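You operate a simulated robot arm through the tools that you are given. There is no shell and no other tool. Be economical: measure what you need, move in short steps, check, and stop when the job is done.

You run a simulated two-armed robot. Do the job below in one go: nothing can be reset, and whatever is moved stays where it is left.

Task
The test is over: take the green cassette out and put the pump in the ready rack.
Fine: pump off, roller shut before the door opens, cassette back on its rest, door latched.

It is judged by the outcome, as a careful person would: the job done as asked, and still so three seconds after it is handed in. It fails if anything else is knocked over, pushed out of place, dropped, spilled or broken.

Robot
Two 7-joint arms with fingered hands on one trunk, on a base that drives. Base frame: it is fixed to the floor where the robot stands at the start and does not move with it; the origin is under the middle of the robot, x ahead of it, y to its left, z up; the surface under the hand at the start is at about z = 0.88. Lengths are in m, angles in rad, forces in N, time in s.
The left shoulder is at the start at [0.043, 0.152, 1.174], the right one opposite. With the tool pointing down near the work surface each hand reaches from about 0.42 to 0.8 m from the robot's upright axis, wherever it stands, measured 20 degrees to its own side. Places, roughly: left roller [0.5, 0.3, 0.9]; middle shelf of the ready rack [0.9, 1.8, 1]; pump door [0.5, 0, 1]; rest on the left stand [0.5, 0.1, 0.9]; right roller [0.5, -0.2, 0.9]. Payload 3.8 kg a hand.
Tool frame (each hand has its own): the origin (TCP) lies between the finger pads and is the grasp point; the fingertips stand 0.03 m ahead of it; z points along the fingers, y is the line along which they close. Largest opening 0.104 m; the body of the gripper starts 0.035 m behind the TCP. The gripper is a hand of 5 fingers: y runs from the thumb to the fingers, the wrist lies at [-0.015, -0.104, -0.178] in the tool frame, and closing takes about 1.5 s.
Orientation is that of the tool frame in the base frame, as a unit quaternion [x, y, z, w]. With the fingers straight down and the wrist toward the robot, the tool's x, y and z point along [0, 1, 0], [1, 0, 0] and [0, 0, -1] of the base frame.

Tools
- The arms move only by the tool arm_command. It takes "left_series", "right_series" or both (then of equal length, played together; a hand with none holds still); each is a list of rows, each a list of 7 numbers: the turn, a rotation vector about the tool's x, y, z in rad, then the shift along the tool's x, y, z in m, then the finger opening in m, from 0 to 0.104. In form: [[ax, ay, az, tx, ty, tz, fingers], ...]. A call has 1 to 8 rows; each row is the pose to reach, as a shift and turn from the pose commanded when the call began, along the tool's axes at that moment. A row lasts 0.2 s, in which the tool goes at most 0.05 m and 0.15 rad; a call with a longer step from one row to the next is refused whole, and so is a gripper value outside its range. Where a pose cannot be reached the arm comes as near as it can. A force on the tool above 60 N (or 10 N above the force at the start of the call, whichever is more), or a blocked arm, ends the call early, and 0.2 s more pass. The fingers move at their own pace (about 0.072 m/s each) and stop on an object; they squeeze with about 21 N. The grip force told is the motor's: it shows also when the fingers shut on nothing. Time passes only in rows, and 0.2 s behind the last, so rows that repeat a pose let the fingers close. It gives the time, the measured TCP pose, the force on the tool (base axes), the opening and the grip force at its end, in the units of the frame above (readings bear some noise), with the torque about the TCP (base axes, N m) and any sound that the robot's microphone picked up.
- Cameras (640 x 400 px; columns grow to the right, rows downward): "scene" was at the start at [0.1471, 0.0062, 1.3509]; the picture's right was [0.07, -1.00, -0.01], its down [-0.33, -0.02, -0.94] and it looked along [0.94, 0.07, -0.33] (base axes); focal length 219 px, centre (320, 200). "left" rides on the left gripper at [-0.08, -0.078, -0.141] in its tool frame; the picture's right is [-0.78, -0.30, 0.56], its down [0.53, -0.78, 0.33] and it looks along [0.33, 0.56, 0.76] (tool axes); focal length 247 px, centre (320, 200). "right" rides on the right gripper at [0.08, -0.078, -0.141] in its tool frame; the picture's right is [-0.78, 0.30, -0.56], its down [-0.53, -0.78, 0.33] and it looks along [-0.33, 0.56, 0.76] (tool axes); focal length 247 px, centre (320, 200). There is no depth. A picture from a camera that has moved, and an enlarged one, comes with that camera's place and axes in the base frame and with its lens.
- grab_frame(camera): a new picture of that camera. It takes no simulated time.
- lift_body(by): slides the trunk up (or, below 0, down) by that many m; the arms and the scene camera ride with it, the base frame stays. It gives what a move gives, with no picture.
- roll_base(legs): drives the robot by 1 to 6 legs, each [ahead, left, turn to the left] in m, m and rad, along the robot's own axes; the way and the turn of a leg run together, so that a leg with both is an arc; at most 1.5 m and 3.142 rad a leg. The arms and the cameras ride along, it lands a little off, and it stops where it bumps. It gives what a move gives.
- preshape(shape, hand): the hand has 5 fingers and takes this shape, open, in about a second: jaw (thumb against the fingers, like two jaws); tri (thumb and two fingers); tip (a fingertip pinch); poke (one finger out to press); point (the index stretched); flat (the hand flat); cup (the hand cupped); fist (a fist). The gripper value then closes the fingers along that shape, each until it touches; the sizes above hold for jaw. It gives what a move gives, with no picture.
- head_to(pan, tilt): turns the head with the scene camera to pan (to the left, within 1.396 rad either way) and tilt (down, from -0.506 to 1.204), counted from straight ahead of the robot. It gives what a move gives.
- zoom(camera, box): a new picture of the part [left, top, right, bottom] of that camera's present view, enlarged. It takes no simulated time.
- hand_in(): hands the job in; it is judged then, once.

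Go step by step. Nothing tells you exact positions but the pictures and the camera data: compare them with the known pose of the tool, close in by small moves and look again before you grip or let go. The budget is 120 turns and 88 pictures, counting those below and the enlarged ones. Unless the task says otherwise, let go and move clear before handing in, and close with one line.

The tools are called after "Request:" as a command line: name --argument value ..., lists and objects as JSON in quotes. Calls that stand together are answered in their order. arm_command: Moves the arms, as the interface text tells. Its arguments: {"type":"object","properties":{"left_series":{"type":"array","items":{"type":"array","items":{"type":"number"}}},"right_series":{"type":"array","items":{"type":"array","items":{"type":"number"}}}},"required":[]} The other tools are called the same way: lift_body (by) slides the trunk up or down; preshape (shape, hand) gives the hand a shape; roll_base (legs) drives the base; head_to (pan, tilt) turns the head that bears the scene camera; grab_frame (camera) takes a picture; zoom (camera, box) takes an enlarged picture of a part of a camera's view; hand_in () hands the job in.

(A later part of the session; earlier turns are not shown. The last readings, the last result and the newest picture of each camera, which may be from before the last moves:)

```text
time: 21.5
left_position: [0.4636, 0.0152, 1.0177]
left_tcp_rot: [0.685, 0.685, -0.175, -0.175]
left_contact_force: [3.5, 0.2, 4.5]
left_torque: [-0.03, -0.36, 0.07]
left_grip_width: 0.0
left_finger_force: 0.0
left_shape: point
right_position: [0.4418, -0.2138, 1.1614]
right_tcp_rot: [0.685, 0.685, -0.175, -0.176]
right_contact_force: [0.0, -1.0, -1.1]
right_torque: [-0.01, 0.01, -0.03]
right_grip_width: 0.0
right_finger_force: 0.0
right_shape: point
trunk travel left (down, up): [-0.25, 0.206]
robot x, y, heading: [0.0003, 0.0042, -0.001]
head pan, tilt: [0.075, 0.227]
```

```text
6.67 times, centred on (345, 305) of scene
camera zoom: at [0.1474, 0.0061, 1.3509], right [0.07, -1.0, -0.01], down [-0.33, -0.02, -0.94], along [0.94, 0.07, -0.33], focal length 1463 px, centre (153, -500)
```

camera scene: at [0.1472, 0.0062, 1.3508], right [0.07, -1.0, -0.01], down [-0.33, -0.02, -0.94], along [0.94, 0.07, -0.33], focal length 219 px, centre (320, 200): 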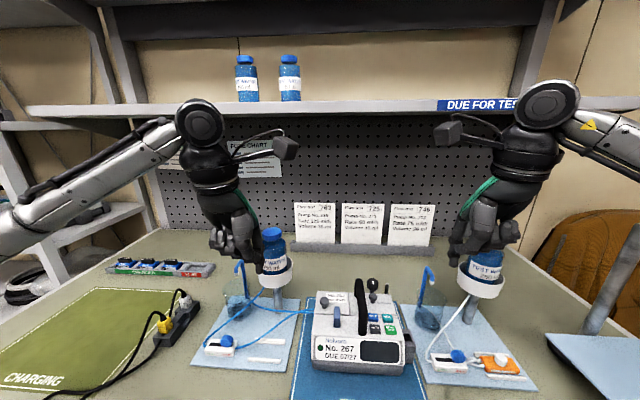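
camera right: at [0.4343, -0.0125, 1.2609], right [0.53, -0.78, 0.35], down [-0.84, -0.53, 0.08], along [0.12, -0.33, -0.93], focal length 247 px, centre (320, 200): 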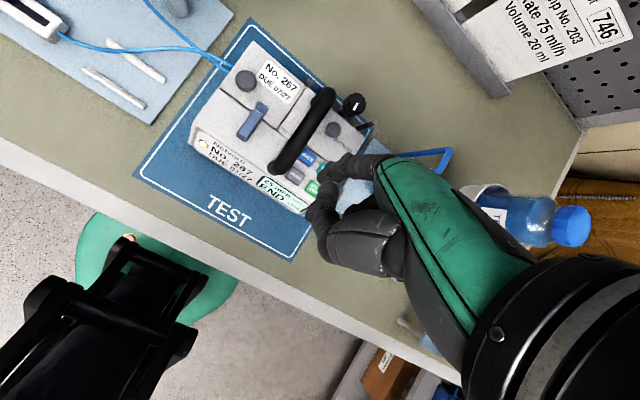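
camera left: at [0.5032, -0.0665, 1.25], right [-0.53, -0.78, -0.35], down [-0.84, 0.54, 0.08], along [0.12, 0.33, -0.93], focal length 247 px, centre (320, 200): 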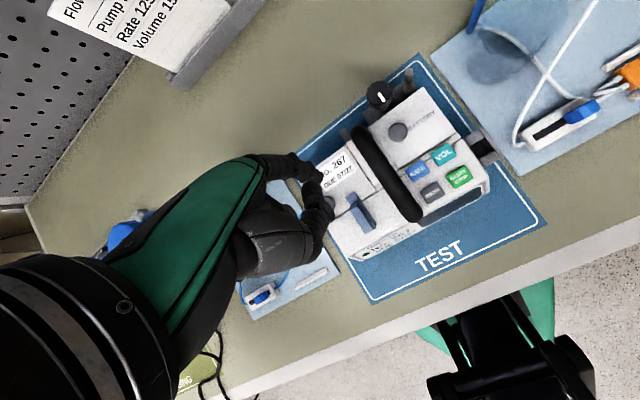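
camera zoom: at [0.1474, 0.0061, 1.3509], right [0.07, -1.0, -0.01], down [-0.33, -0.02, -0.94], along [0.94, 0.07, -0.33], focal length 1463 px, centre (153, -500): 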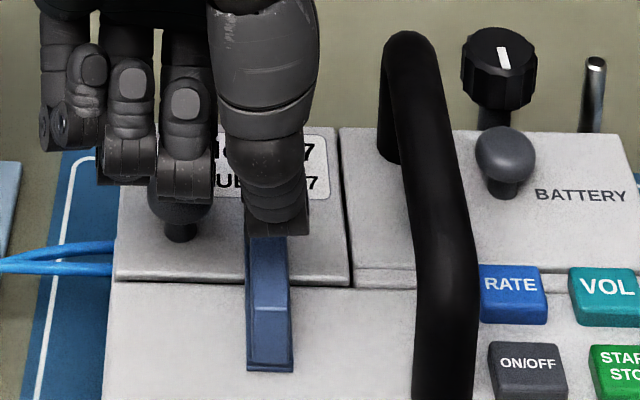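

The whole pump slid about 1 cm, so the latch is not a slider in that direction. I'll back the finger off, lift, and study the latch closely.

Request:
arm_command --left_series '[[0, 0, 0, 0, 0.0053, -0.0029, 0], [0, 0, 0, 0, -0.011, -0.037, 0], [0, 0, 0, 0.02, -0.034, -0.079, 0], [0, 0, 0, 0.06, -0.04, -0.1, 0], [0, 0, 0, 0.09, -0.05, -0.1, 0], [0, 0, 0, 0.09, -0.05, -0.1, 0]]'

Request:
grab_frame --camera "left"

Request:
zoom --camera "scene" --box '[310, 280, 370, 330]'

```text
refused: row 3 steps farther than a row can; nothing moved
```

```text
51 pictures are left
camera left: at [0.4615, -0.0652, 1.1784], right [-0.53, -0.78, -0.35], down [-0.84, 0.53, 0.08], along [0.12, 0.33, -0.93], focal length 247 px, centre (320, 200)
```

left: 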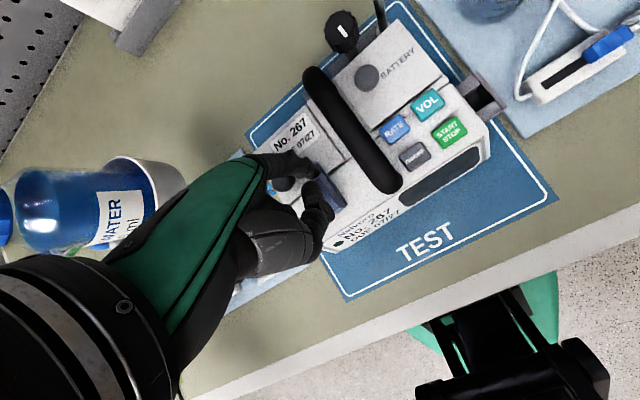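

```text
8.00 times, centred on (340, 305) of scene
camera zoom: at [0.1474, 0.0061, 1.3509], right [0.07, -1.0, -0.01], down [-0.33, -0.02, -0.94], along [0.94, 0.07, -0.33], focal length 1755 px, centre (160, -640)
```

zoom: 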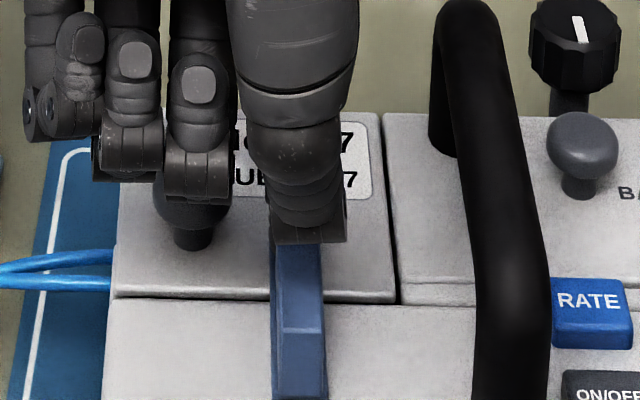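

The row was too long, so nothing moved. I'll retract with shorter steps.

Request:
arm_command --left_series '[[0, 0, 0, 0, 0.0053, -0.0029, 0], [0, 0, 0, 0, -0.008, -0.03, 0], [0, 0, 0, 0, -0.026, -0.065, 0], [0, 0, 0, 0.03, -0.04, -0.095, 0], [0, 0, 0, 0.07, -0.05, -0.1, 0], [0, 0, 0, 0.1, -0.05, -0.1, 0], [0, 0, 0, 0.1, -0.05, -0.1, 0]]'

Request:
zoom --camera "scene" --box '[310, 280, 370, 330]'

Request:
grab_frame --camera "left"

```text
time: 23.1
left_position: [0.4662, 0.1143, 1.1288]
left_tcp_rot: [0.685, 0.684, -0.175, -0.176]
left_contact_force: [-0.6, -0.1, 0.7]
left_torque: [-0.01, -0.01, -0.01]
left_grip_width: 0.0
left_finger_force: 0.0
left_shape: point
right_position: [0.4426, -0.2145, 1.1622]
right_tcp_rot: [0.685, 0.685, -0.176, -0.176]
right_contact_force: [0.0, -0.9, 0.5]
right_torque: [-0.01, -0.03, -0.04]
right_grip_width: 0.0
right_finger_force: 0.1
right_shape: point
trunk travel left (down, up): [-0.25, 0.206]
robot x, y, heading: [-0.002, 0.0007, -0.0]
head pan, tilt: [0.075, 0.227]
```

```text
8.00 times, centred on (340, 305) of scene
camera zoom: at [0.1473, 0.0055, 1.3509], right [0.07, -1.0, -0.01], down [-0.33, -0.02, -0.94], along [0.94, 0.07, -0.33], focal length 1755 px, centre (160, -640)
```

zoom: 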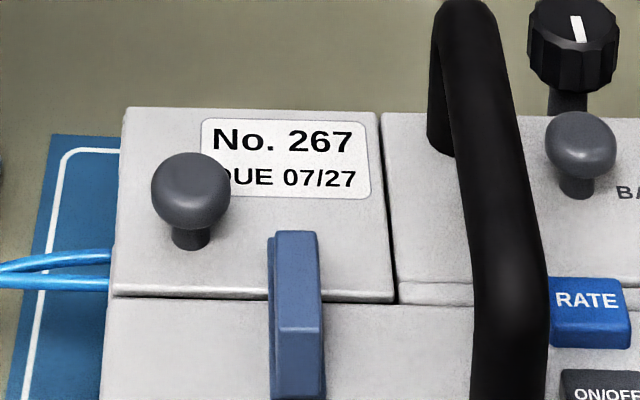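

```text
48 pictures are left
camera left: at [0.4646, 0.0347, 1.2901], right [-0.53, -0.78, -0.35], down [-0.84, 0.54, 0.08], along [0.12, 0.33, -0.93], focal length 247 px, centre (320, 200)
```

left: 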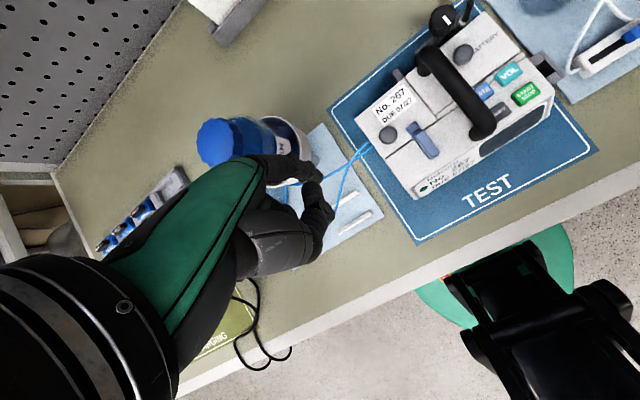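

Request:
zoom --camera "left" --box '[390, 105, 460, 175]'

Request:
zoom --camera "scene" --box '[320, 295, 360, 335]'

```text
5.71 times, centred on (425, 140) of left
camera zoom: at [0.4646, 0.0347, 1.2901], right [-0.53, -0.78, -0.35], down [-0.84, 0.54, 0.08], along [0.12, 0.33, -0.93], focal length 1411 px, centre (-280, 543)
```

zoom: 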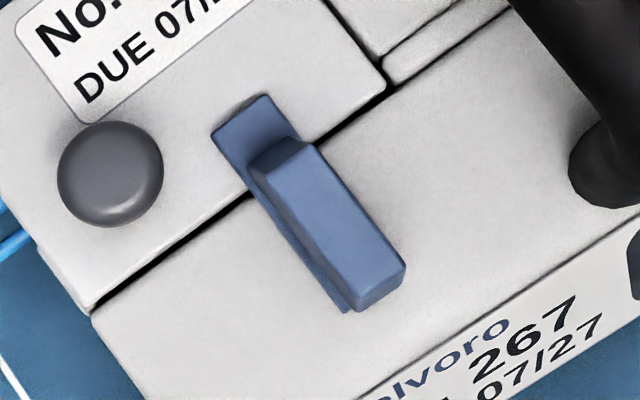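

```text
10.00 times, centred on (340, 315) of scene
camera zoom: at [0.1473, 0.0055, 1.3509], right [0.07, -1.0, -0.01], down [-0.33, -0.02, -0.94], along [0.94, 0.07, -0.33], focal length 2194 px, centre (120, -950)
```

zoom: 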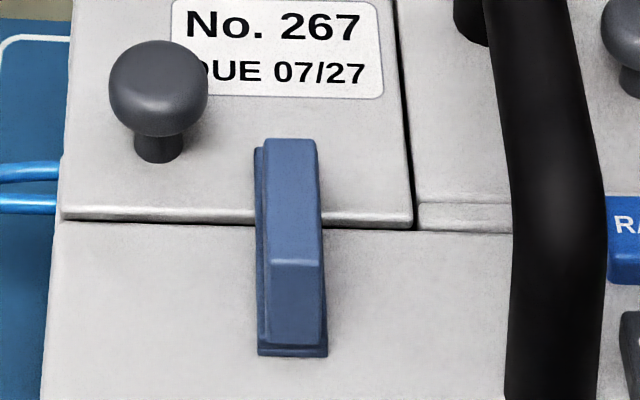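

Now it is clear: the latch is a flat plate whose tongue lies over the door, with a raised grip block, and it needs the pump held still. I'll ready the right hand to hold the carry handle: jaw shape, level, then yawed 90° with its wrist to the right.

Request:
preshape --hand "right" --shape "jaw"

Request:
arm_command --right_series '[[-0.125, 0, 0, 0.005, -0.0016, -0.014, 0.055], [-0.25, 0, 0, 0.01, -0.0032, -0.028, 0.055], [-0.375, 0, 0, 0.02, -0.005, -0.042, 0.055], [-0.5, 0, 0, 0.03, -0.0064, -0.0535, 0.055], [-0.5, 0, 0, 0.03, -0.0064, -0.0535, 0.055]]'

Request:
arm_command --right_series '[[0, 0, -0.15, 0, 0, 0, 0.055], [0, 0, -0.3, 0, 0, 0, 0.055], [0, 0, -0.45, 0, 0, 0, 0.055], [0, 0, -0.6, 0, 0, 0, 0.055], [0, 0, -0.75, 0, 0, 0, 0.055], [0, 0, -0.9, 0, 0, 0, 0.055], [0, 0, -1.05, 0, 0, 0, 0.055], [0, 0, -1.2, 0, 0, 0, 0.055]]'

Request:
arm_command --right_series '[[0, 0, -0.125, 0, 0, 0, 0.055], [0, 0, -0.25, 0, 0, 0, 0.055], [0, 0, -0.37, 0, 0, 0, 0.055], [0, 0, -0.37, 0, 0, 0, 0.055]]'

Request:
grab_frame --camera "scene"

```text
time: 24.0
left_position: [0.4666, 0.1153, 1.1312]
left_tcp_rot: [0.685, 0.685, -0.175, -0.175]
left_contact_force: [-0.2, -0.3, 0.4]
left_torque: [0.01, 0.0, -0.03]
left_grip_width: 0.0
left_finger_force: 0.0
left_shape: point
right_position: [0.4412, -0.2138, 1.1612]
right_tcp_rot: [0.685, 0.685, -0.175, -0.175]
right_contact_force: [0.4, 0.5, 0.3]
right_torque: [0.01, -0.01, 0.01]
right_grip_width: 0.1036
right_finger_force: 0.1
right_shape: jaw
trunk travel left (down, up): [-0.25, 0.206]
robot x, y, heading: [0.0009, -0.0004, 0.001]
head pan, tilt: [0.075, 0.227]
```

```text
time: 25.2
left_position: [0.4671, 0.1158, 1.1291]
left_tcp_rot: [0.685, 0.685, -0.175, -0.175]
left_contact_force: [0.3, 0.1, -0.1]
left_torque: [-0.01, 0.04, 0.0]
left_grip_width: 0.0
left_finger_force: 0.1
left_shape: point
right_position: [0.4623, -0.182, 1.2103]
right_tcp_rot: [0.708, 0.707, 0.0, 0.0]
right_contact_force: [-0.1, 0.0, -0.2]
right_torque: [0.0, -0.02, -0.02]
right_grip_width: 0.0555
right_finger_force: 0.0
right_shape: jaw
trunk travel left (down, up): [-0.25, 0.206]
robot x, y, heading: [0.0012, -0.0011, 0.002]
head pan, tilt: [0.075, 0.227]
```

```text
time: 27.0
left_position: [0.4647, 0.1157, 1.1296]
left_tcp_rot: [0.685, 0.686, -0.176, -0.173]
left_contact_force: [0.3, 0.2, -0.4]
left_torque: [-0.03, -0.02, 0.01]
left_grip_width: 0.0
left_finger_force: 0.0
left_shape: point
right_position: [0.3748, -0.1479, 1.2125]
right_tcp_rot: [0.266, 0.964, -0.018, 0.009]
right_contact_force: [0.2, 0.7, 0.0]
right_torque: [-0.02, -0.05, -0.03]
right_grip_width: 0.0549
right_finger_force: 0.0
right_shape: jaw
right hand out of reach, approached as far as the arm can: row 6, 7, 8
trunk travel left (down, up): [-0.25, 0.206]
robot x, y, heading: [0.0016, -0.0005, -0.004]
head pan, tilt: [0.075, 0.227]
```

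```text
time: 28.0
left_position: [0.467, 0.114, 1.129]
left_tcp_rot: [0.685, 0.684, -0.175, -0.176]
left_contact_force: [-0.9, -0.1, -1.0]
left_torque: [0.03, -0.01, 0.0]
left_grip_width: 0.0
left_finger_force: 0.2
left_shape: point
right_position: [0.3085, -0.1095, 1.2258]
right_tcp_rot: [0.085, 0.996, -0.017, 0.004]
right_contact_force: [-0.3, 0.0, 0.8]
right_torque: [0.02, 0.02, 0.04]
right_grip_width: 0.0553
right_finger_force: 0.0
right_shape: jaw
right hand out of reach, approached as far as the arm can: row 1, 2, 3, 4
trunk travel left (down, up): [-0.25, 0.206]
robot x, y, heading: [-0.0, 0.0019, 0.003]
head pan, tilt: [0.075, 0.227]
```

```text
45 pictures are left
camera scene: at [0.1473, 0.005, 1.3509], right [0.07, -1.0, -0.01], down [-0.33, -0.02, -0.94], along [0.94, 0.07, -0.33], focal length 219 px, centre (320, 200)
```

scene: 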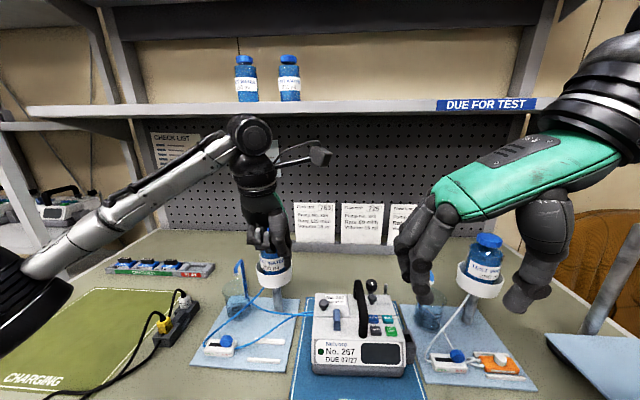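

The full 90° yaw is beyond the right arm here, though about 0.75 rad was fine. So I'll undo part of the yaw and look at the floor on the right, to turn and shift the base for the rest.

Request:
arm_command --right_series '[[0, 0, 0.14, 0, 0, 0, 0.055], [0, 0, 0.28, 0, 0, 0, 0.055], [0, 0, 0.42, 0, 0, 0, 0.055], [0, 0, 0.56, 0, 0, 0, 0.055], [0, 0, 0.7, 0, 0, 0, 0.055], [0, 0, 0.82, 0, 0, 0, 0.055], [0, 0, 0.82, 0, 0, 0, 0.055]]'

Request:
head_to --pan -0.9 --tilt 0.9

Request:
grab_frame --camera "scene"

```text
time: 29.6
left_position: [0.4659, 0.1151, 1.1295]
left_tcp_rot: [0.684, 0.685, -0.176, -0.175]
left_contact_force: [1.3, -0.8, 0.9]
left_torque: [0.03, -0.01, -0.01]
left_grip_width: 0.0
left_finger_force: 0.0
left_shape: point
right_position: [0.3103, -0.1088, 1.2279]
right_tcp_rot: [0.474, 0.88, -0.013, 0.011]
right_contact_force: [0.5, -0.1, 0.6]
right_torque: [0.02, 0.01, -0.01]
right_grip_width: 0.0549
right_finger_force: 0.1
right_shape: jaw
trunk travel left (down, up): [-0.25, 0.206]
robot x, y, heading: [0.0005, 0.0004, -0.002]
head pan, tilt: [0.075, 0.227]
```

```text
time: 30.9
left_position: [0.4663, 0.1148, 1.1297]
left_tcp_rot: [0.685, 0.685, -0.176, -0.175]
left_contact_force: [0.3, 0.2, -0.1]
left_torque: [-0.01, -0.01, 0.03]
left_grip_width: 0.0001
left_finger_force: 0.0
left_shape: point
right_position: [0.3102, -0.1105, 1.2275]
right_tcp_rot: [0.474, 0.88, -0.014, 0.012]
right_contact_force: [0.2, -0.2, -0.1]
right_torque: [-0.02, 0.03, -0.01]
right_grip_width: 0.0551
right_finger_force: 0.1
right_shape: jaw
trunk travel left (down, up): [-0.25, 0.206]
robot x, y, heading: [0.001, -0.002, 0.003]
head pan, tilt: [-0.901, 0.901]
```

```text
44 pictures are left
camera scene: at [0.0946, -0.0599, 1.2974], right [-0.78, -0.62, 0.09], down [-0.55, 0.61, -0.56], along [0.3, -0.49, -0.82], focal length 219 px, centre (320, 200)
```

scene: 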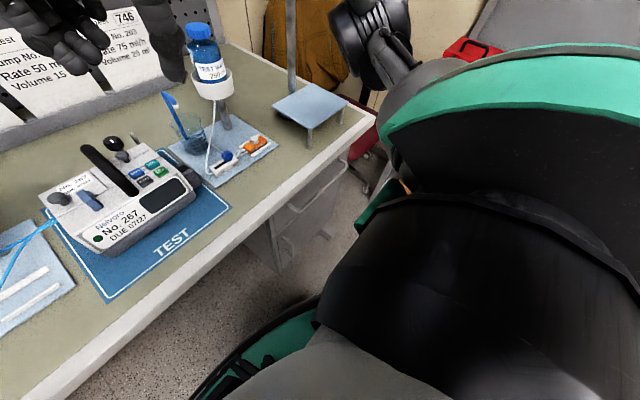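

The floor to the right is clear. I'll shift the base 0.18 m right and turn it 0.6 rad left.

Request:
roll_base --legs '[[0, -0.18, 0], [0, 0, 0.6]]'

Request:
head_to --pan 0.0 --tilt 0.45

Request:
grab_frame --camera "scene"

```text
time: 34.0
left_position: [0.3157, 0.1812, 1.1294]
left_tcp_rot: [0.447, 0.86, -0.22, -0.114]
left_contact_force: [0.8, 0.3, 0.4]
left_torque: [0.02, -0.03, 0.02]
left_grip_width: 0.0
left_finger_force: 0.1
left_shape: point
right_position: [0.3174, -0.0928, 1.2292]
right_tcp_rot: [0.188, 0.982, -0.01, 0.015]
right_contact_force: [0.1, -0.7, 0.0]
right_torque: [0.04, 0.01, 0.03]
right_grip_width: 0.0552
right_finger_force: 0.1
right_shape: jaw
trunk travel left (down, up): [-0.25, 0.206]
robot x, y, heading: [0.002, -0.1814, 0.611]
head pan, tilt: [-0.901, 0.901]
```

```text
time: 35.2
left_position: [0.3157, 0.181, 1.1282]
left_tcp_rot: [0.447, 0.859, -0.22, -0.114]
left_contact_force: [-0.1, -0.1, -0.7]
left_torque: [0.0, 0.03, -0.02]
left_grip_width: 0.0
left_finger_force: 0.1
left_shape: point
right_position: [0.3176, -0.0921, 1.2278]
right_tcp_rot: [0.188, 0.982, -0.011, 0.014]
right_contact_force: [0.1, 1.0, 0.3]
right_torque: [-0.01, -0.01, -0.05]
right_grip_width: 0.0549
right_finger_force: 0.0
right_shape: jaw
trunk travel left (down, up): [-0.25, 0.206]
robot x, y, heading: [0.0016, -0.1762, 0.615]
head pan, tilt: [0.0, 0.45]
```

```text
43 pictures are left
camera scene: at [0.118, -0.0996, 1.3303], right [0.57, -0.82, 0.0], down [-0.44, -0.31, -0.85], along [0.69, 0.48, -0.53], focal length 219 px, centre (320, 200)
```

scene: 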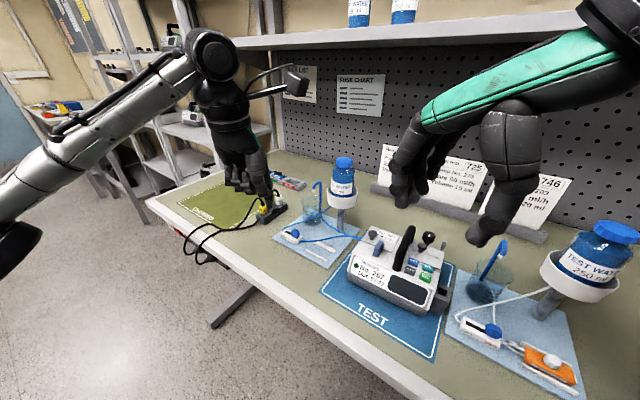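

The right hand's world yaw is now about 1.19 rad, nearly across the handle. I'll move it above the handle with a little more yaw.

Request:
arm_command --right_series '[[0, 0, -0.03, -0.03, 0.019, 0.01, 0.055], [0, 0, -0.06, -0.06, 0.039, 0.03, 0.055], [0, 0, -0.1, -0.09, 0.058, 0.055, 0.055], [0, 0, -0.14, -0.12, 0.078, 0.08, 0.055], [0, 0, -0.18, -0.15, 0.097, 0.105, 0.055], [0, 0, -0.2, -0.177, 0.1154, 0.13, 0.055], [0, 0, -0.2, -0.177, 0.1154, 0.138, 0.055]]'

Request:
zoom --camera "scene" --box '[330, 170, 490, 330]'

Request:
grab_frame --camera "right"

```text
time: 36.8
left_position: [0.3167, 0.1805, 1.1292]
left_tcp_rot: [0.447, 0.859, -0.22, -0.114]
left_contact_force: [-0.8, 0.3, 0.2]
left_torque: [0.0, -0.03, 0.01]
left_grip_width: 0.0002
left_finger_force: 0.1
left_shape: point
right_position: [0.4892, -0.0596, 1.1304]
right_tcp_rot: [0.104, 0.994, -0.012, 0.014]
right_contact_force: [-0.4, -0.3, -0.1]
right_torque: [-0.04, -0.01, -0.04]
right_grip_width: 0.0552
right_finger_force: 0.0
right_shape: jaw
right hand out of reach, approached as far as the arm can: row 5, 6, 7
trunk travel left (down, up): [-0.25, 0.206]
robot x, y, heading: [0.0007, -0.1807, 0.611]
head pan, tilt: [0.0, 0.45]
```

```text
2.50 times, centred on (410, 250) of scene
camera zoom: at [0.1185, -0.0995, 1.3303], right [0.57, -0.82, 0.0], down [-0.44, -0.31, -0.85], along [0.69, 0.48, -0.53], focal length 548 px, centre (95, 75)
```

zoom: 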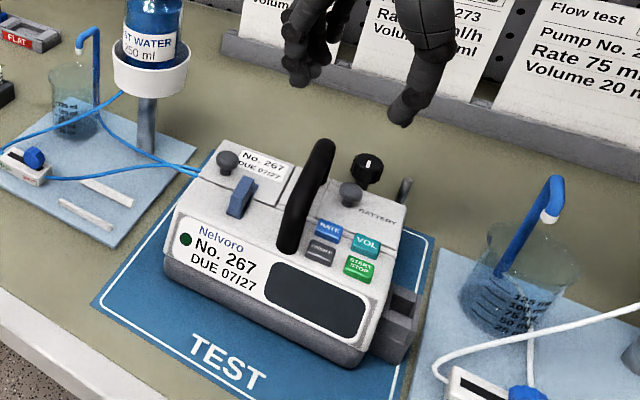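

```text
41 pictures are left
camera right: at [0.3904, -0.1163, 1.2703], right [0.81, 0.14, 0.57], down [0.37, -0.88, -0.3], along [0.46, 0.45, -0.76], focal length 247 px, centre (320, 200)
```

right: 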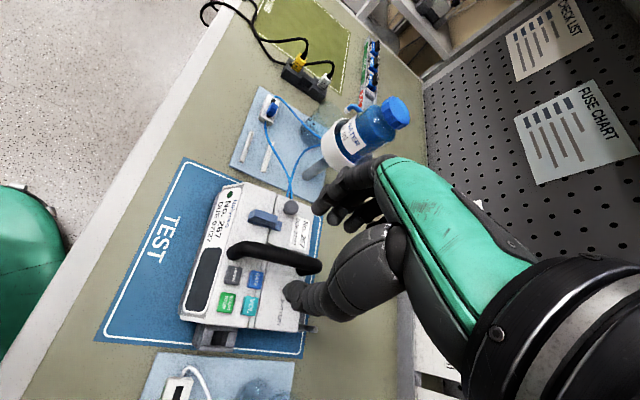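

The arm stopped slightly short at the yaw limit. The handle's middle is at about [0.508, −0.0535, 1.0], so I'll ease the yaw by 0.1 and go there at z 1.07.

Request:
arm_command --right_series '[[0, 0, 0.05, -0.006, 0.003, 0.015, 0.055], [0, 0, 0.1, -0.012, 0.006, 0.03, 0.055], [0, 0, 0.1, -0.0173, 0.0098, 0.045, 0.055], [0, 0, 0.1, -0.0173, 0.0098, 0.06, 0.055], [0, 0, 0.1, -0.0173, 0.0098, 0.06, 0.055]]'

Request:
zoom --camera "scene" --box '[340, 170, 480, 300]'

Request:
zoom --camera "right" --box '[180, 140, 420, 350]'

```text
time: 38.0
left_position: [0.3159, 0.1815, 1.1311]
left_tcp_rot: [0.448, 0.859, -0.219, -0.115]
left_contact_force: [0.8, 0.1, -0.9]
left_torque: [0.03, 0.01, -0.04]
left_grip_width: 0.0
left_finger_force: 0.1
left_shape: point
right_position: [0.5083, -0.0576, 1.0716]
right_tcp_rot: [0.139, 0.99, -0.011, 0.016]
right_contact_force: [0.4, -1.1, 0.1]
right_torque: [0.02, -0.01, 0.01]
right_grip_width: 0.0552
right_finger_force: 0.1
right_shape: jaw
trunk travel left (down, up): [-0.25, 0.206]
robot x, y, heading: [-0.0023, -0.1818, 0.611]
head pan, tilt: [0.0, 0.45]
```

```text
3.08 times, centred on (410, 235) of scene
camera zoom: at [0.1179, -0.0996, 1.3304], right [0.57, -0.82, 0.0], down [-0.44, -0.31, -0.85], along [0.69, 0.48, -0.53], focal length 675 px, centre (43, 92)
```

zoom: 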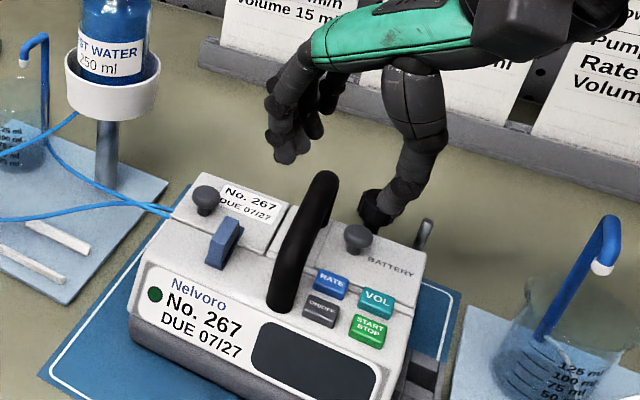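

```text
1.90 times, centred on (300, 245) of right
camera zoom: at [0.4061, -0.1076, 1.2112], right [0.81, 0.09, 0.58], down [0.31, -0.9, -0.3], along [0.49, 0.42, -0.76], focal length 470 px, centre (358, 114)
```

zoom: 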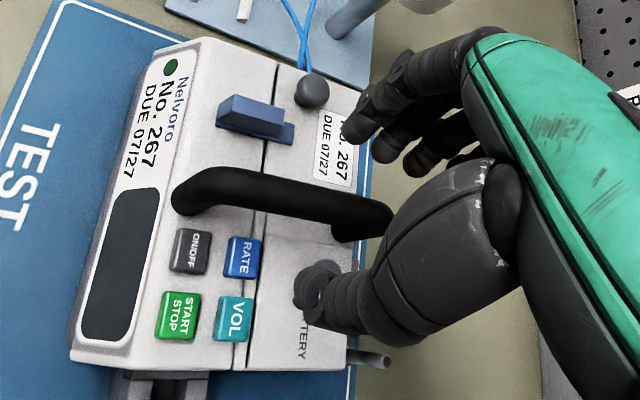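

The fingers straddle the handle well: thumb at about [0.498, −0.087], fingers at about [0.53, −0.023]. I'll lower to z 1.012 and close.

Request:
arm_command --right_series '[[0, 0, 0, 0, 0, 0.025, 0.055], [0, 0, 0, 0, 0, 0.045, 0.055], [0, 0, 0, 0, 0, 0.06, 0.055], [0, 0, 0, 0, 0, 0.06, 0.055]]'

Request:
zoom --camera "scene" --box '[340, 170, 480, 300]'

```text
time: 39.0
left_position: [0.3164, 0.1809, 1.1294]
left_tcp_rot: [0.447, 0.859, -0.22, -0.114]
left_contact_force: [0.2, -0.3, -0.6]
left_torque: [-0.01, -0.02, 0.01]
left_grip_width: 0.0
left_finger_force: 0.1
left_shape: point
right_position: [0.5077, -0.059, 1.0116]
right_tcp_rot: [0.139, 0.99, -0.011, 0.015]
right_contact_force: [-0.3, 0.5, 1.8]
right_torque: [0.03, -0.05, 0.05]
right_grip_width: 0.0551
right_finger_force: 0.0
right_shape: jaw
trunk travel left (down, up): [-0.25, 0.206]
robot x, y, heading: [0.0009, -0.1796, 0.609]
head pan, tilt: [0.0, 0.45]
```

```text
3.08 times, centred on (410, 235) of scene
camera zoom: at [0.1178, -0.0994, 1.3304], right [0.57, -0.82, 0.0], down [-0.44, -0.31, -0.85], along [0.69, 0.49, -0.53], focal length 675 px, centre (43, 92)
```

zoom: 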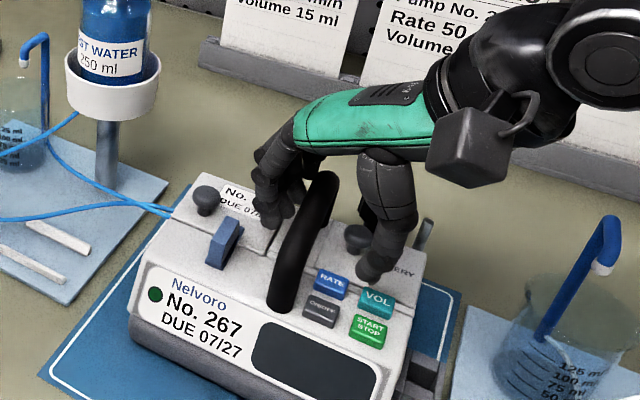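

Fingers and thumb are on either side of the handle. I'll close.

Request:
arm_command --right_series '[[0, 0, 0, 0, 0.004, 0, 0.04], [0, 0, 0, 0, 0.004, 0, 0.02], [0, 0, 0, 0, 0.004, 0, 0.0], [0, 0, 0, 0, 0.004, 0, 0.0], [0, 0, 0, 0, 0.004, 0, 0.0], [0, 0, 0, 0, 0.004, 0, 0.0]]'

Request:
zoom --camera "scene" --box '[340, 170, 480, 300]'

```text
time: 40.4
left_position: [0.3162, 0.1821, 1.129]
left_tcp_rot: [0.448, 0.859, -0.22, -0.115]
left_contact_force: [-0.2, 0.8, -0.4]
left_torque: [0.03, 0.03, 0.01]
left_grip_width: 0.0002
left_finger_force: 0.1
left_shape: point
right_position: [0.5108, -0.0557, 1.0109]
right_tcp_rot: [0.138, 0.99, -0.012, 0.015]
right_contact_force: [-0.6, 0.3, -1.1]
right_torque: [0.03, 0.02, 0.02]
right_grip_width: 0.0073
right_finger_force: 20.5
right_shape: jaw
trunk travel left (down, up): [-0.25, 0.206]
robot x, y, heading: [-0.0006, -0.1834, 0.611]
head pan, tilt: [0.0, 0.45]
```

```text
3.08 times, centred on (410, 235) of scene
camera zoom: at [0.1191, -0.0994, 1.3301], right [0.57, -0.82, 0.0], down [-0.44, -0.31, -0.84], along [0.69, 0.48, -0.53], focal length 675 px, centre (43, 92)
```

zoom: 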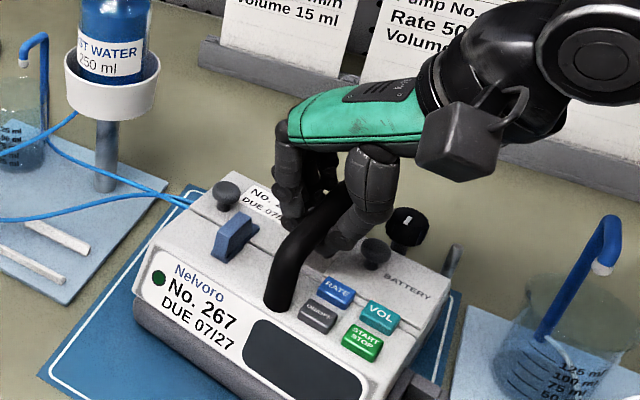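

The handle is held at 20.5 N, and the pump turned a touch as it was gripped. I'll look from the right camera to relocate the latch.

Request:
grab_frame --camera "right"

Request:
zoom --camera "scene" --box '[370, 195, 430, 245]'

```text
36 pictures are left
camera right: at [0.4092, -0.1045, 1.1508], right [0.81, 0.09, 0.57], down [0.31, -0.9, -0.3], along [0.49, 0.42, -0.76], focal length 247 px, centre (320, 200)
```

right: 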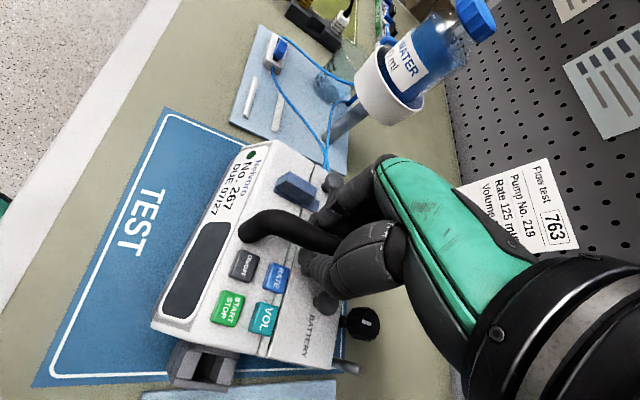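

```text
8.00 times, centred on (400, 220) of scene
camera zoom: at [0.1191, -0.0994, 1.3301], right [0.57, -0.82, 0.0], down [-0.44, -0.31, -0.84], along [0.69, 0.48, -0.53], focal length 1755 px, centre (-320, 40)
```

zoom: 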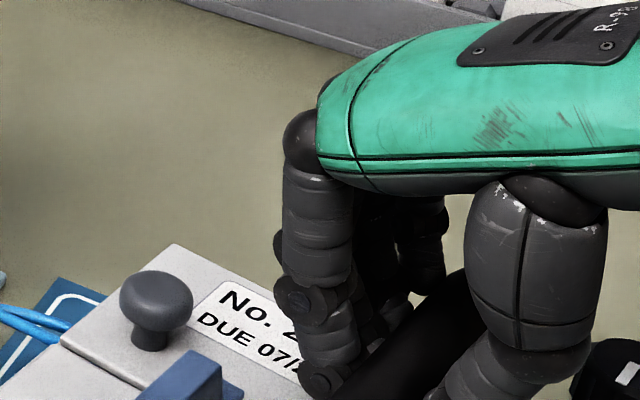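

The pump's heading is now about −0.25 rad; the block's rear face is near [0.514, −0.010] and the knob near [0.5275, 0.012]. I'll bring the left index near, yawed so its hand stays clear of the right fingers.

Request:
arm_command --left_series '[[0, 0.057, 0.104, -0.037, 0.007, 0.0017, 0], [0, 0.113, 0.208, -0.073, 0.015, 0.0034, 0], [0, 0.17, 0.312, -0.11, 0.022, 0.005, 0], [0, 0.227, 0.415, -0.147, 0.029, 0.0067, 0], [0, 0.283, 0.519, -0.183, 0.037, 0.0084, 0], [0, 0.34, 0.623, -0.22, 0.0441, 0.0101, 0], [0, 0.34, 0.623, -0.22, 0.0441, 0.0101, 0]]'

Request:
zoom --camera "scene" --box '[330, 160, 470, 275]'

Request:
grab_frame --camera "left"

```text
time: 42.0
left_position: [0.4696, 0.0207, 1.099]
left_tcp_rot: [0.719, 0.649, -0.167, -0.183]
left_contact_force: [-0.4, 0.4, 0.3]
left_torque: [-0.04, -0.03, 0.01]
left_grip_width: 0.0
left_finger_force: 0.1
left_shape: point
right_position: [0.5099, -0.0554, 1.0117]
right_tcp_rot: [0.138, 0.99, -0.011, 0.014]
right_contact_force: [0.0, 1.3, -1.6]
right_torque: [0.02, 0.06, -0.05]
right_grip_width: 0.0073
right_finger_force: 21.4
right_shape: jaw
trunk travel left (down, up): [-0.25, 0.206]
robot x, y, heading: [-0.0021, -0.1832, 0.608]
head pan, tilt: [0.0, 0.45]
```

```text
3.48 times, centred on (400, 218) of scene
camera zoom: at [0.1189, -0.0988, 1.3302], right [0.57, -0.82, 0.0], down [-0.44, -0.31, -0.84], along [0.69, 0.48, -0.54], focal length 763 px, centre (42, 139)
```

zoom: 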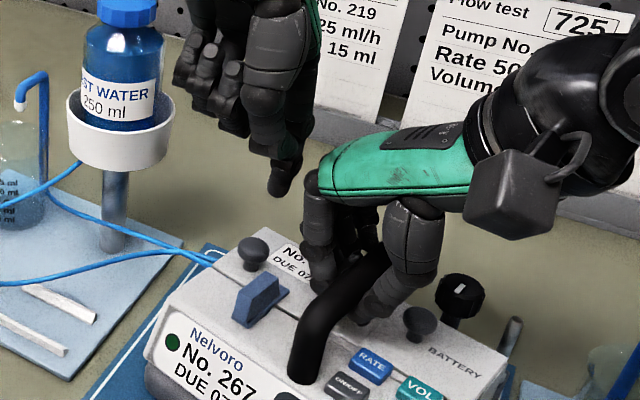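

```text
33 pictures are left
camera left: at [0.4605, -0.0598, 1.2605], right [-0.6, -0.72, -0.35], down [-0.78, 0.62, 0.08], along [0.15, 0.32, -0.94], focal length 247 px, centre (320, 200)
```

left: 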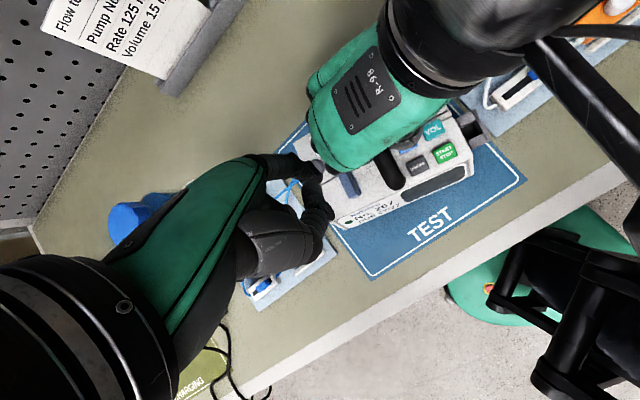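

The tip projects as predicted. I'll move over the spot behind the block, then down close to the tongue.

Request:
arm_command --left_series '[[0, 0, 0, -0.0135, 0.017, -0.0093, 0], [0, 0, 0, -0.0135, 0.029, 0.0127, 0], [0, 0, 0, -0.0135, 0.0401, 0.033, 0], [0, 0, 0, -0.0135, 0.0501, 0.0513, 0], [0, 0, 0, -0.0135, 0.0501, 0.0513, 0]]'

Request:
zoom --camera "scene" --box '[360, 190, 430, 250]'

```text
time: 43.2
left_position: [0.4892, 0.0039, 1.0303]
left_tcp_rot: [0.718, 0.65, -0.167, -0.183]
left_contact_force: [1.2, 0.4, 2.5]
left_torque: [-0.11, -0.05, 0.05]
left_grip_width: 0.0962
left_finger_force: 0.1
left_shape: point
right_position: [0.5114, -0.0545, 1.011]
right_tcp_rot: [0.139, 0.99, -0.011, 0.014]
right_contact_force: [-1.0, -1.5, -3.1]
right_torque: [-0.01, 0.04, 0.03]
right_grip_width: 0.0066
right_finger_force: 20.7
right_shape: jaw
trunk travel left (down, up): [-0.25, 0.206]
robot x, y, heading: [0.0007, -0.1787, 0.612]
head pan, tilt: [0.0, 0.45]
```

```text
6.67 times, centred on (395, 220) of scene
camera zoom: at [0.1191, -0.0992, 1.3302], right [0.57, -0.82, 0.0], down [-0.44, -0.31, -0.84], along [0.69, 0.48, -0.53], focal length 1463 px, centre (-180, 67)
```

zoom: 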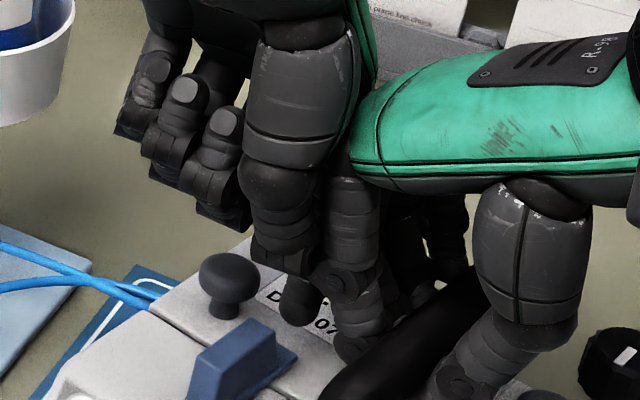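

The fingertip is behind the tongue, between the knob and the right fingers. I'll draw it along the latch axis while the right hand holds the pump.

Request:
arm_command --left_series '[[0, 0, 0, 0.0009, -0.0052, 0.0028, 0], [0, 0, 0, 0.0018, -0.0104, 0.0057, 0], [0, 0, 0, 0.0024, -0.0139, 0.0076, 0], [0, 0, 0, 0.003, -0.0174, 0.0095, 0], [0, 0, 0, 0.003, -0.0174, 0.0095, 0]]'

Request:
zoom --camera "scene" --box '[360, 190, 430, 250]'

```text
time: 44.4
left_position: [0.4687, 0.0098, 1.0312]
left_tcp_rot: [0.718, 0.65, -0.167, -0.183]
left_contact_force: [4.4, 1.1, 0.8]
left_torque: [-0.01, -0.25, 0.12]
left_grip_width: 0.0
left_finger_force: 0.1
left_shape: point
right_position: [0.5116, -0.0552, 1.0112]
right_tcp_rot: [0.138, 0.99, -0.011, 0.014]
right_contact_force: [-4.6, -2.1, -10.6]
right_torque: [0.05, 0.08, 0.18]
right_grip_width: 0.0069
right_finger_force: 20.9
right_shape: jaw
trunk travel left (down, up): [-0.25, 0.206]
robot x, y, heading: [-0.0003, -0.1818, 0.612]
head pan, tilt: [0.0, 0.45]
```

```text
6.67 times, centred on (395, 220) of scene
camera zoom: at [0.1192, -0.0995, 1.3302], right [0.57, -0.82, 0.0], down [-0.44, -0.31, -0.84], along [0.69, 0.48, -0.53], focal length 1463 px, centre (-180, 67)
```

zoom: 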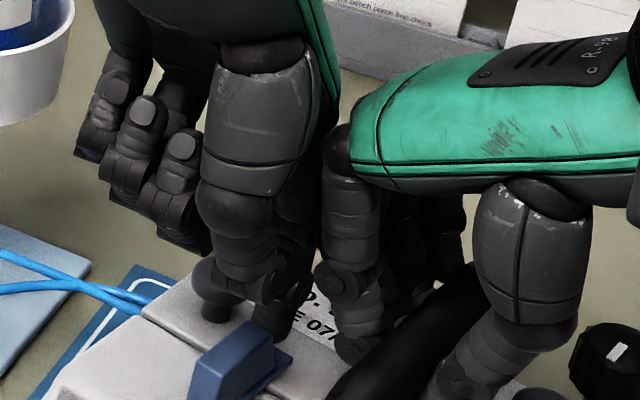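

The tip is pressing the block's rear (4.4 N) and the pump is holding. I'll pull on.

Request:
arm_command --left_series '[[0, 0, 0, 0.0006, -0.0035, 0.0019, 0], [0, 0, 0, 0.0012, -0.007, 0.0038, 0], [0, 0, 0, 0.0018, -0.0104, 0.0057, 0], [0, 0, 0, 0.0024, -0.0139, 0.0076, 0], [0, 0, 0, 0.0024, -0.0139, 0.0076, 0]]'

Request:
zoom --camera "scene" --box '[360, 190, 430, 250]'

```text
time: 45.6
left_position: [0.4515, 0.0135, 1.031]
left_tcp_rot: [0.718, 0.65, -0.166, -0.184]
left_contact_force: [7.6, -0.9, 3.9]
left_torque: [-0.13, -0.57, 0.1]
left_grip_width: 0.0003
left_finger_force: 0.1
left_shape: point
right_position: [0.5104, -0.0552, 1.011]
right_tcp_rot: [0.138, 0.99, -0.01, 0.014]
right_contact_force: [-7.9, 0.8, -10.9]
right_torque: [0.04, 0.08, 0.29]
right_grip_width: 0.0076
right_finger_force: 21.0
right_shape: jaw
trunk travel left (down, up): [-0.25, 0.206]
robot x, y, heading: [-0.0002, -0.182, 0.61]
head pan, tilt: [0.0, 0.45]
```

```text
6.67 times, centred on (395, 220) of scene
camera zoom: at [0.119, -0.0997, 1.3302], right [0.57, -0.82, 0.0], down [-0.44, -0.31, -0.84], along [0.69, 0.49, -0.53], focal length 1463 px, centre (-180, 67)
```

zoom: 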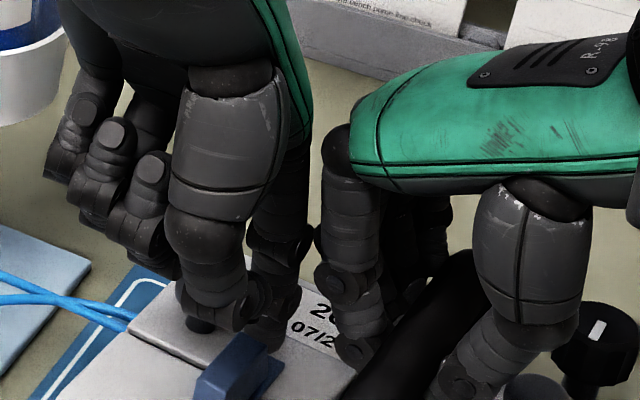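

Force is 7.6 N and the block may be starting to move. I'll continue a bit further and check relative motion.

Request:
arm_command --left_series '[[0, 0, 0, 0.0006, -0.0035, 0.0019, 0], [0, 0, 0, 0.0012, -0.007, 0.0038, 0], [0, 0, 0, 0.0018, -0.0104, 0.0057, 0], [0, 0, 0, 0.0024, -0.0139, 0.0076, 0], [0, 0, 0, 0.0024, -0.0139, 0.0076, 0]]'

Request:
zoom --camera "scene" --box '[345, 200, 445, 290]'

```text
time: 46.8
left_position: [0.4376, 0.0187, 1.0306]
left_tcp_rot: [0.717, 0.651, -0.166, -0.185]
left_contact_force: [5.6, 9.4, 4.6]
left_torque: [0.4, -0.57, 0.59]
left_grip_width: 0.0002
left_finger_force: 0.0
left_shape: point
right_position: [0.5098, -0.0552, 1.011]
right_tcp_rot: [0.138, 0.99, -0.013, 0.014]
right_contact_force: [-6.1, -7.0, -13.5]
right_torque: [-0.03, 0.1, 0.27]
right_grip_width: 0.0074
right_finger_force: 20.9
right_shape: jaw
trunk travel left (down, up): [-0.25, 0.206]
robot x, y, heading: [0.0015, -0.1802, 0.607]
head pan, tilt: [0.0, 0.45]
```

```text
4.44 times, centred on (395, 245) of scene
camera zoom: at [0.1188, -0.0989, 1.3302], right [0.57, -0.82, 0.0], down [-0.44, -0.31, -0.84], along [0.69, 0.48, -0.53], focal length 975 px, centre (-13, 0)
```

zoom: 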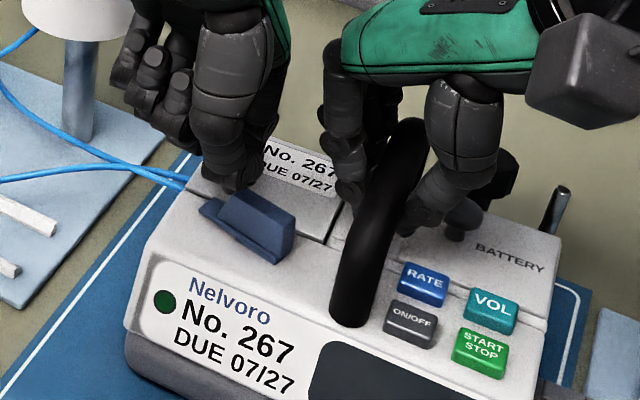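

The latch is a turn-button: it has swung sideways, off the door. I'll lift the left hand away and check that it's fully clear of the seam.

Request:
arm_command --left_series '[[0, 0, 0, 0.002, -0.012, -0.022, 0], [0, 0, 0, 0.01, -0.03, -0.055, 0], [0, 0, 0, 0.04, -0.045, -0.08, 0], [0, 0, 0, 0.08, -0.05, -0.09, 0], [0, 0, 0, 0.08, -0.05, -0.09, 0]]'

Request:
zoom --camera "scene" --box '[345, 200, 445, 290]'

```text
time: 48.0
left_position: [0.4456, 0.0969, 1.1342]
left_tcp_rot: [0.719, 0.65, -0.166, -0.184]
left_contact_force: [-0.4, 0.0, 0.4]
left_torque: [0.01, -0.04, 0.0]
left_grip_width: 0.0
left_finger_force: 0.1
left_shape: point
right_position: [0.5113, -0.056, 1.0127]
right_tcp_rot: [0.138, 0.99, -0.011, 0.014]
right_contact_force: [-0.7, 0.7, -9.2]
right_torque: [0.01, 0.07, -0.01]
right_grip_width: 0.0072
right_finger_force: 20.6
right_shape: jaw
trunk travel left (down, up): [-0.25, 0.206]
robot x, y, heading: [-0.0, -0.1789, 0.61]
head pan, tilt: [0.0, 0.45]
```

```text
4.44 times, centred on (395, 245) of scene
camera zoom: at [0.1193, -0.0999, 1.3302], right [0.57, -0.82, 0.0], down [-0.44, -0.31, -0.84], along [0.69, 0.49, -0.53], focal length 975 px, centre (-13, 0)
```

zoom: 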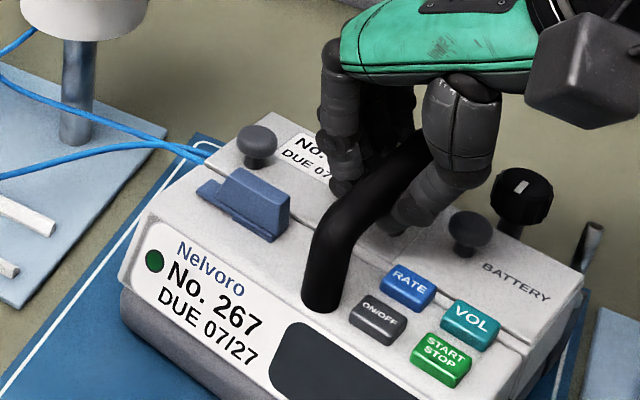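

The latch now lies fully in front of the seam. I'll release the handle and park the right hand, so it won't block the door, and set the left hand to jaw for the door knob near [0.533, 0.015].

Request:
arm_command --right_series '[[0, 0, 0, 0, 0, 0, 0.02], [0, 0, 0, 0, 0, 0, 0.055], [0, 0, 0, 0, 0, 0, 0.055], [0, 0, 0, 0, 0, -0.03, 0.055], [0, 0, 0, 0, 0, -0.075, 0.055], [0, 0, 0, 0, -0.03, -0.11, 0.055], [0, 0, 0, 0, -0.07, -0.135, 0.055], [0, 0, 0, 0, -0.115, -0.15, 0.055]]'

Request:
preshape --hand "left" --shape "jaw"

Request:
arm_command --left_series '[[-0.125, 0, 0, 0, 0, 0, 0.05], [-0.25, 0, 0, 0, 0, -0.01, 0.05], [-0.375, 0, 0, 0, 0, -0.02, 0.05], [-0.5, 0, 0, 0, 0, -0.02, 0.05], [-0.5, 0, 0, 0, 0, -0.02, 0.05]]'

Request:
grab_frame --camera "scene"

Request:
grab_frame --camera "left"

```text
time: 49.8
left_position: [0.4431, 0.0964, 1.1345]
left_tcp_rot: [0.717, 0.651, -0.166, -0.183]
left_contact_force: [-0.1, 0.2, -0.6]
left_torque: [0.0, 0.0, -0.02]
left_grip_width: 0.0001
left_finger_force: 0.1
left_shape: point
right_position: [0.4692, -0.1548, 1.1663]
right_tcp_rot: [0.138, 0.99, -0.012, 0.015]
right_contact_force: [-0.4, -0.3, 0.0]
right_torque: [0.04, 0.0, 0.02]
right_grip_width: 0.055
right_finger_force: 0.0
right_shape: jaw
right hand out of reach, approached as far as the arm can: row 8
trunk travel left (down, up): [-0.25, 0.206]
robot x, y, heading: [0.0018, -0.1805, 0.607]
head pan, tilt: [0.0, 0.45]
```

```text
time: 50.7
left_position: [0.4442, 0.0961, 1.1337]
left_tcp_rot: [0.718, 0.65, -0.166, -0.184]
left_contact_force: [-0.6, 0.1, -0.4]
left_torque: [0.02, -0.01, -0.02]
left_grip_width: 0.1036
left_finger_force: 0.0
left_shape: jaw
right_position: [0.4716, -0.1543, 1.1661]
right_tcp_rot: [0.138, 0.99, -0.011, 0.014]
right_contact_force: [-0.3, -0.3, -0.7]
right_torque: [0.03, -0.03, 0.0]
right_grip_width: 0.0551
right_finger_force: 0.0
right_shape: jaw
trunk travel left (down, up): [-0.25, 0.206]
robot x, y, heading: [0.0008, -0.1791, 0.614]
head pan, tilt: [0.0, 0.45]
```

```text
time: 51.9
left_position: [0.4545, 0.0963, 1.151]
left_tcp_rot: [0.741, 0.672, 0.001, 0.0]
left_contact_force: [-0.1, -1.1, 0.6]
left_torque: [-0.03, 0.01, 0.03]
left_grip_width: 0.0503
left_finger_force: 0.0
left_shape: jaw
right_position: [0.4725, -0.1558, 1.1665]
right_tcp_rot: [0.138, 0.99, -0.009, 0.014]
right_contact_force: [0.2, -0.1, -0.7]
right_torque: [0.03, 0.0, -0.02]
right_grip_width: 0.0548
right_finger_force: 0.0
right_shape: jaw
trunk travel left (down, up): [-0.25, 0.206]
robot x, y, heading: [-0.0033, -0.183, 0.604]
head pan, tilt: [0.0, 0.45]
```

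```text
27 pictures are left
camera scene: at [0.1183, -0.1, 1.3303], right [0.57, -0.82, 0.0], down [-0.44, -0.31, -0.85], along [0.69, 0.49, -0.53], focal length 219 px, centre (320, 200)
```

scene: 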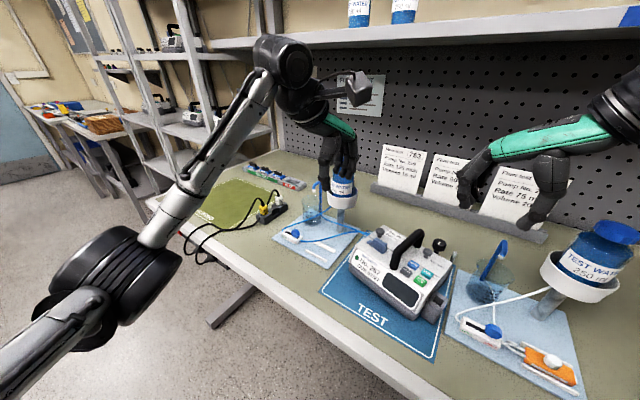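

```text
26 pictures are left
camera left: at [0.3682, 0.024, 1.2918], right [-0.37, -0.74, -0.56], down [-0.72, 0.61, -0.33], along [0.59, 0.28, -0.76], focal length 247 px, centre (320, 200)
```

left: 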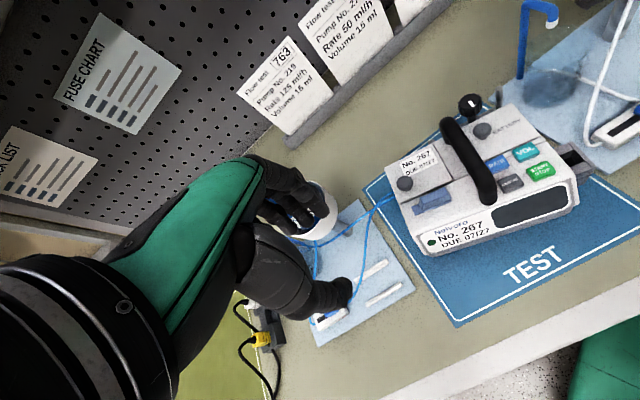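

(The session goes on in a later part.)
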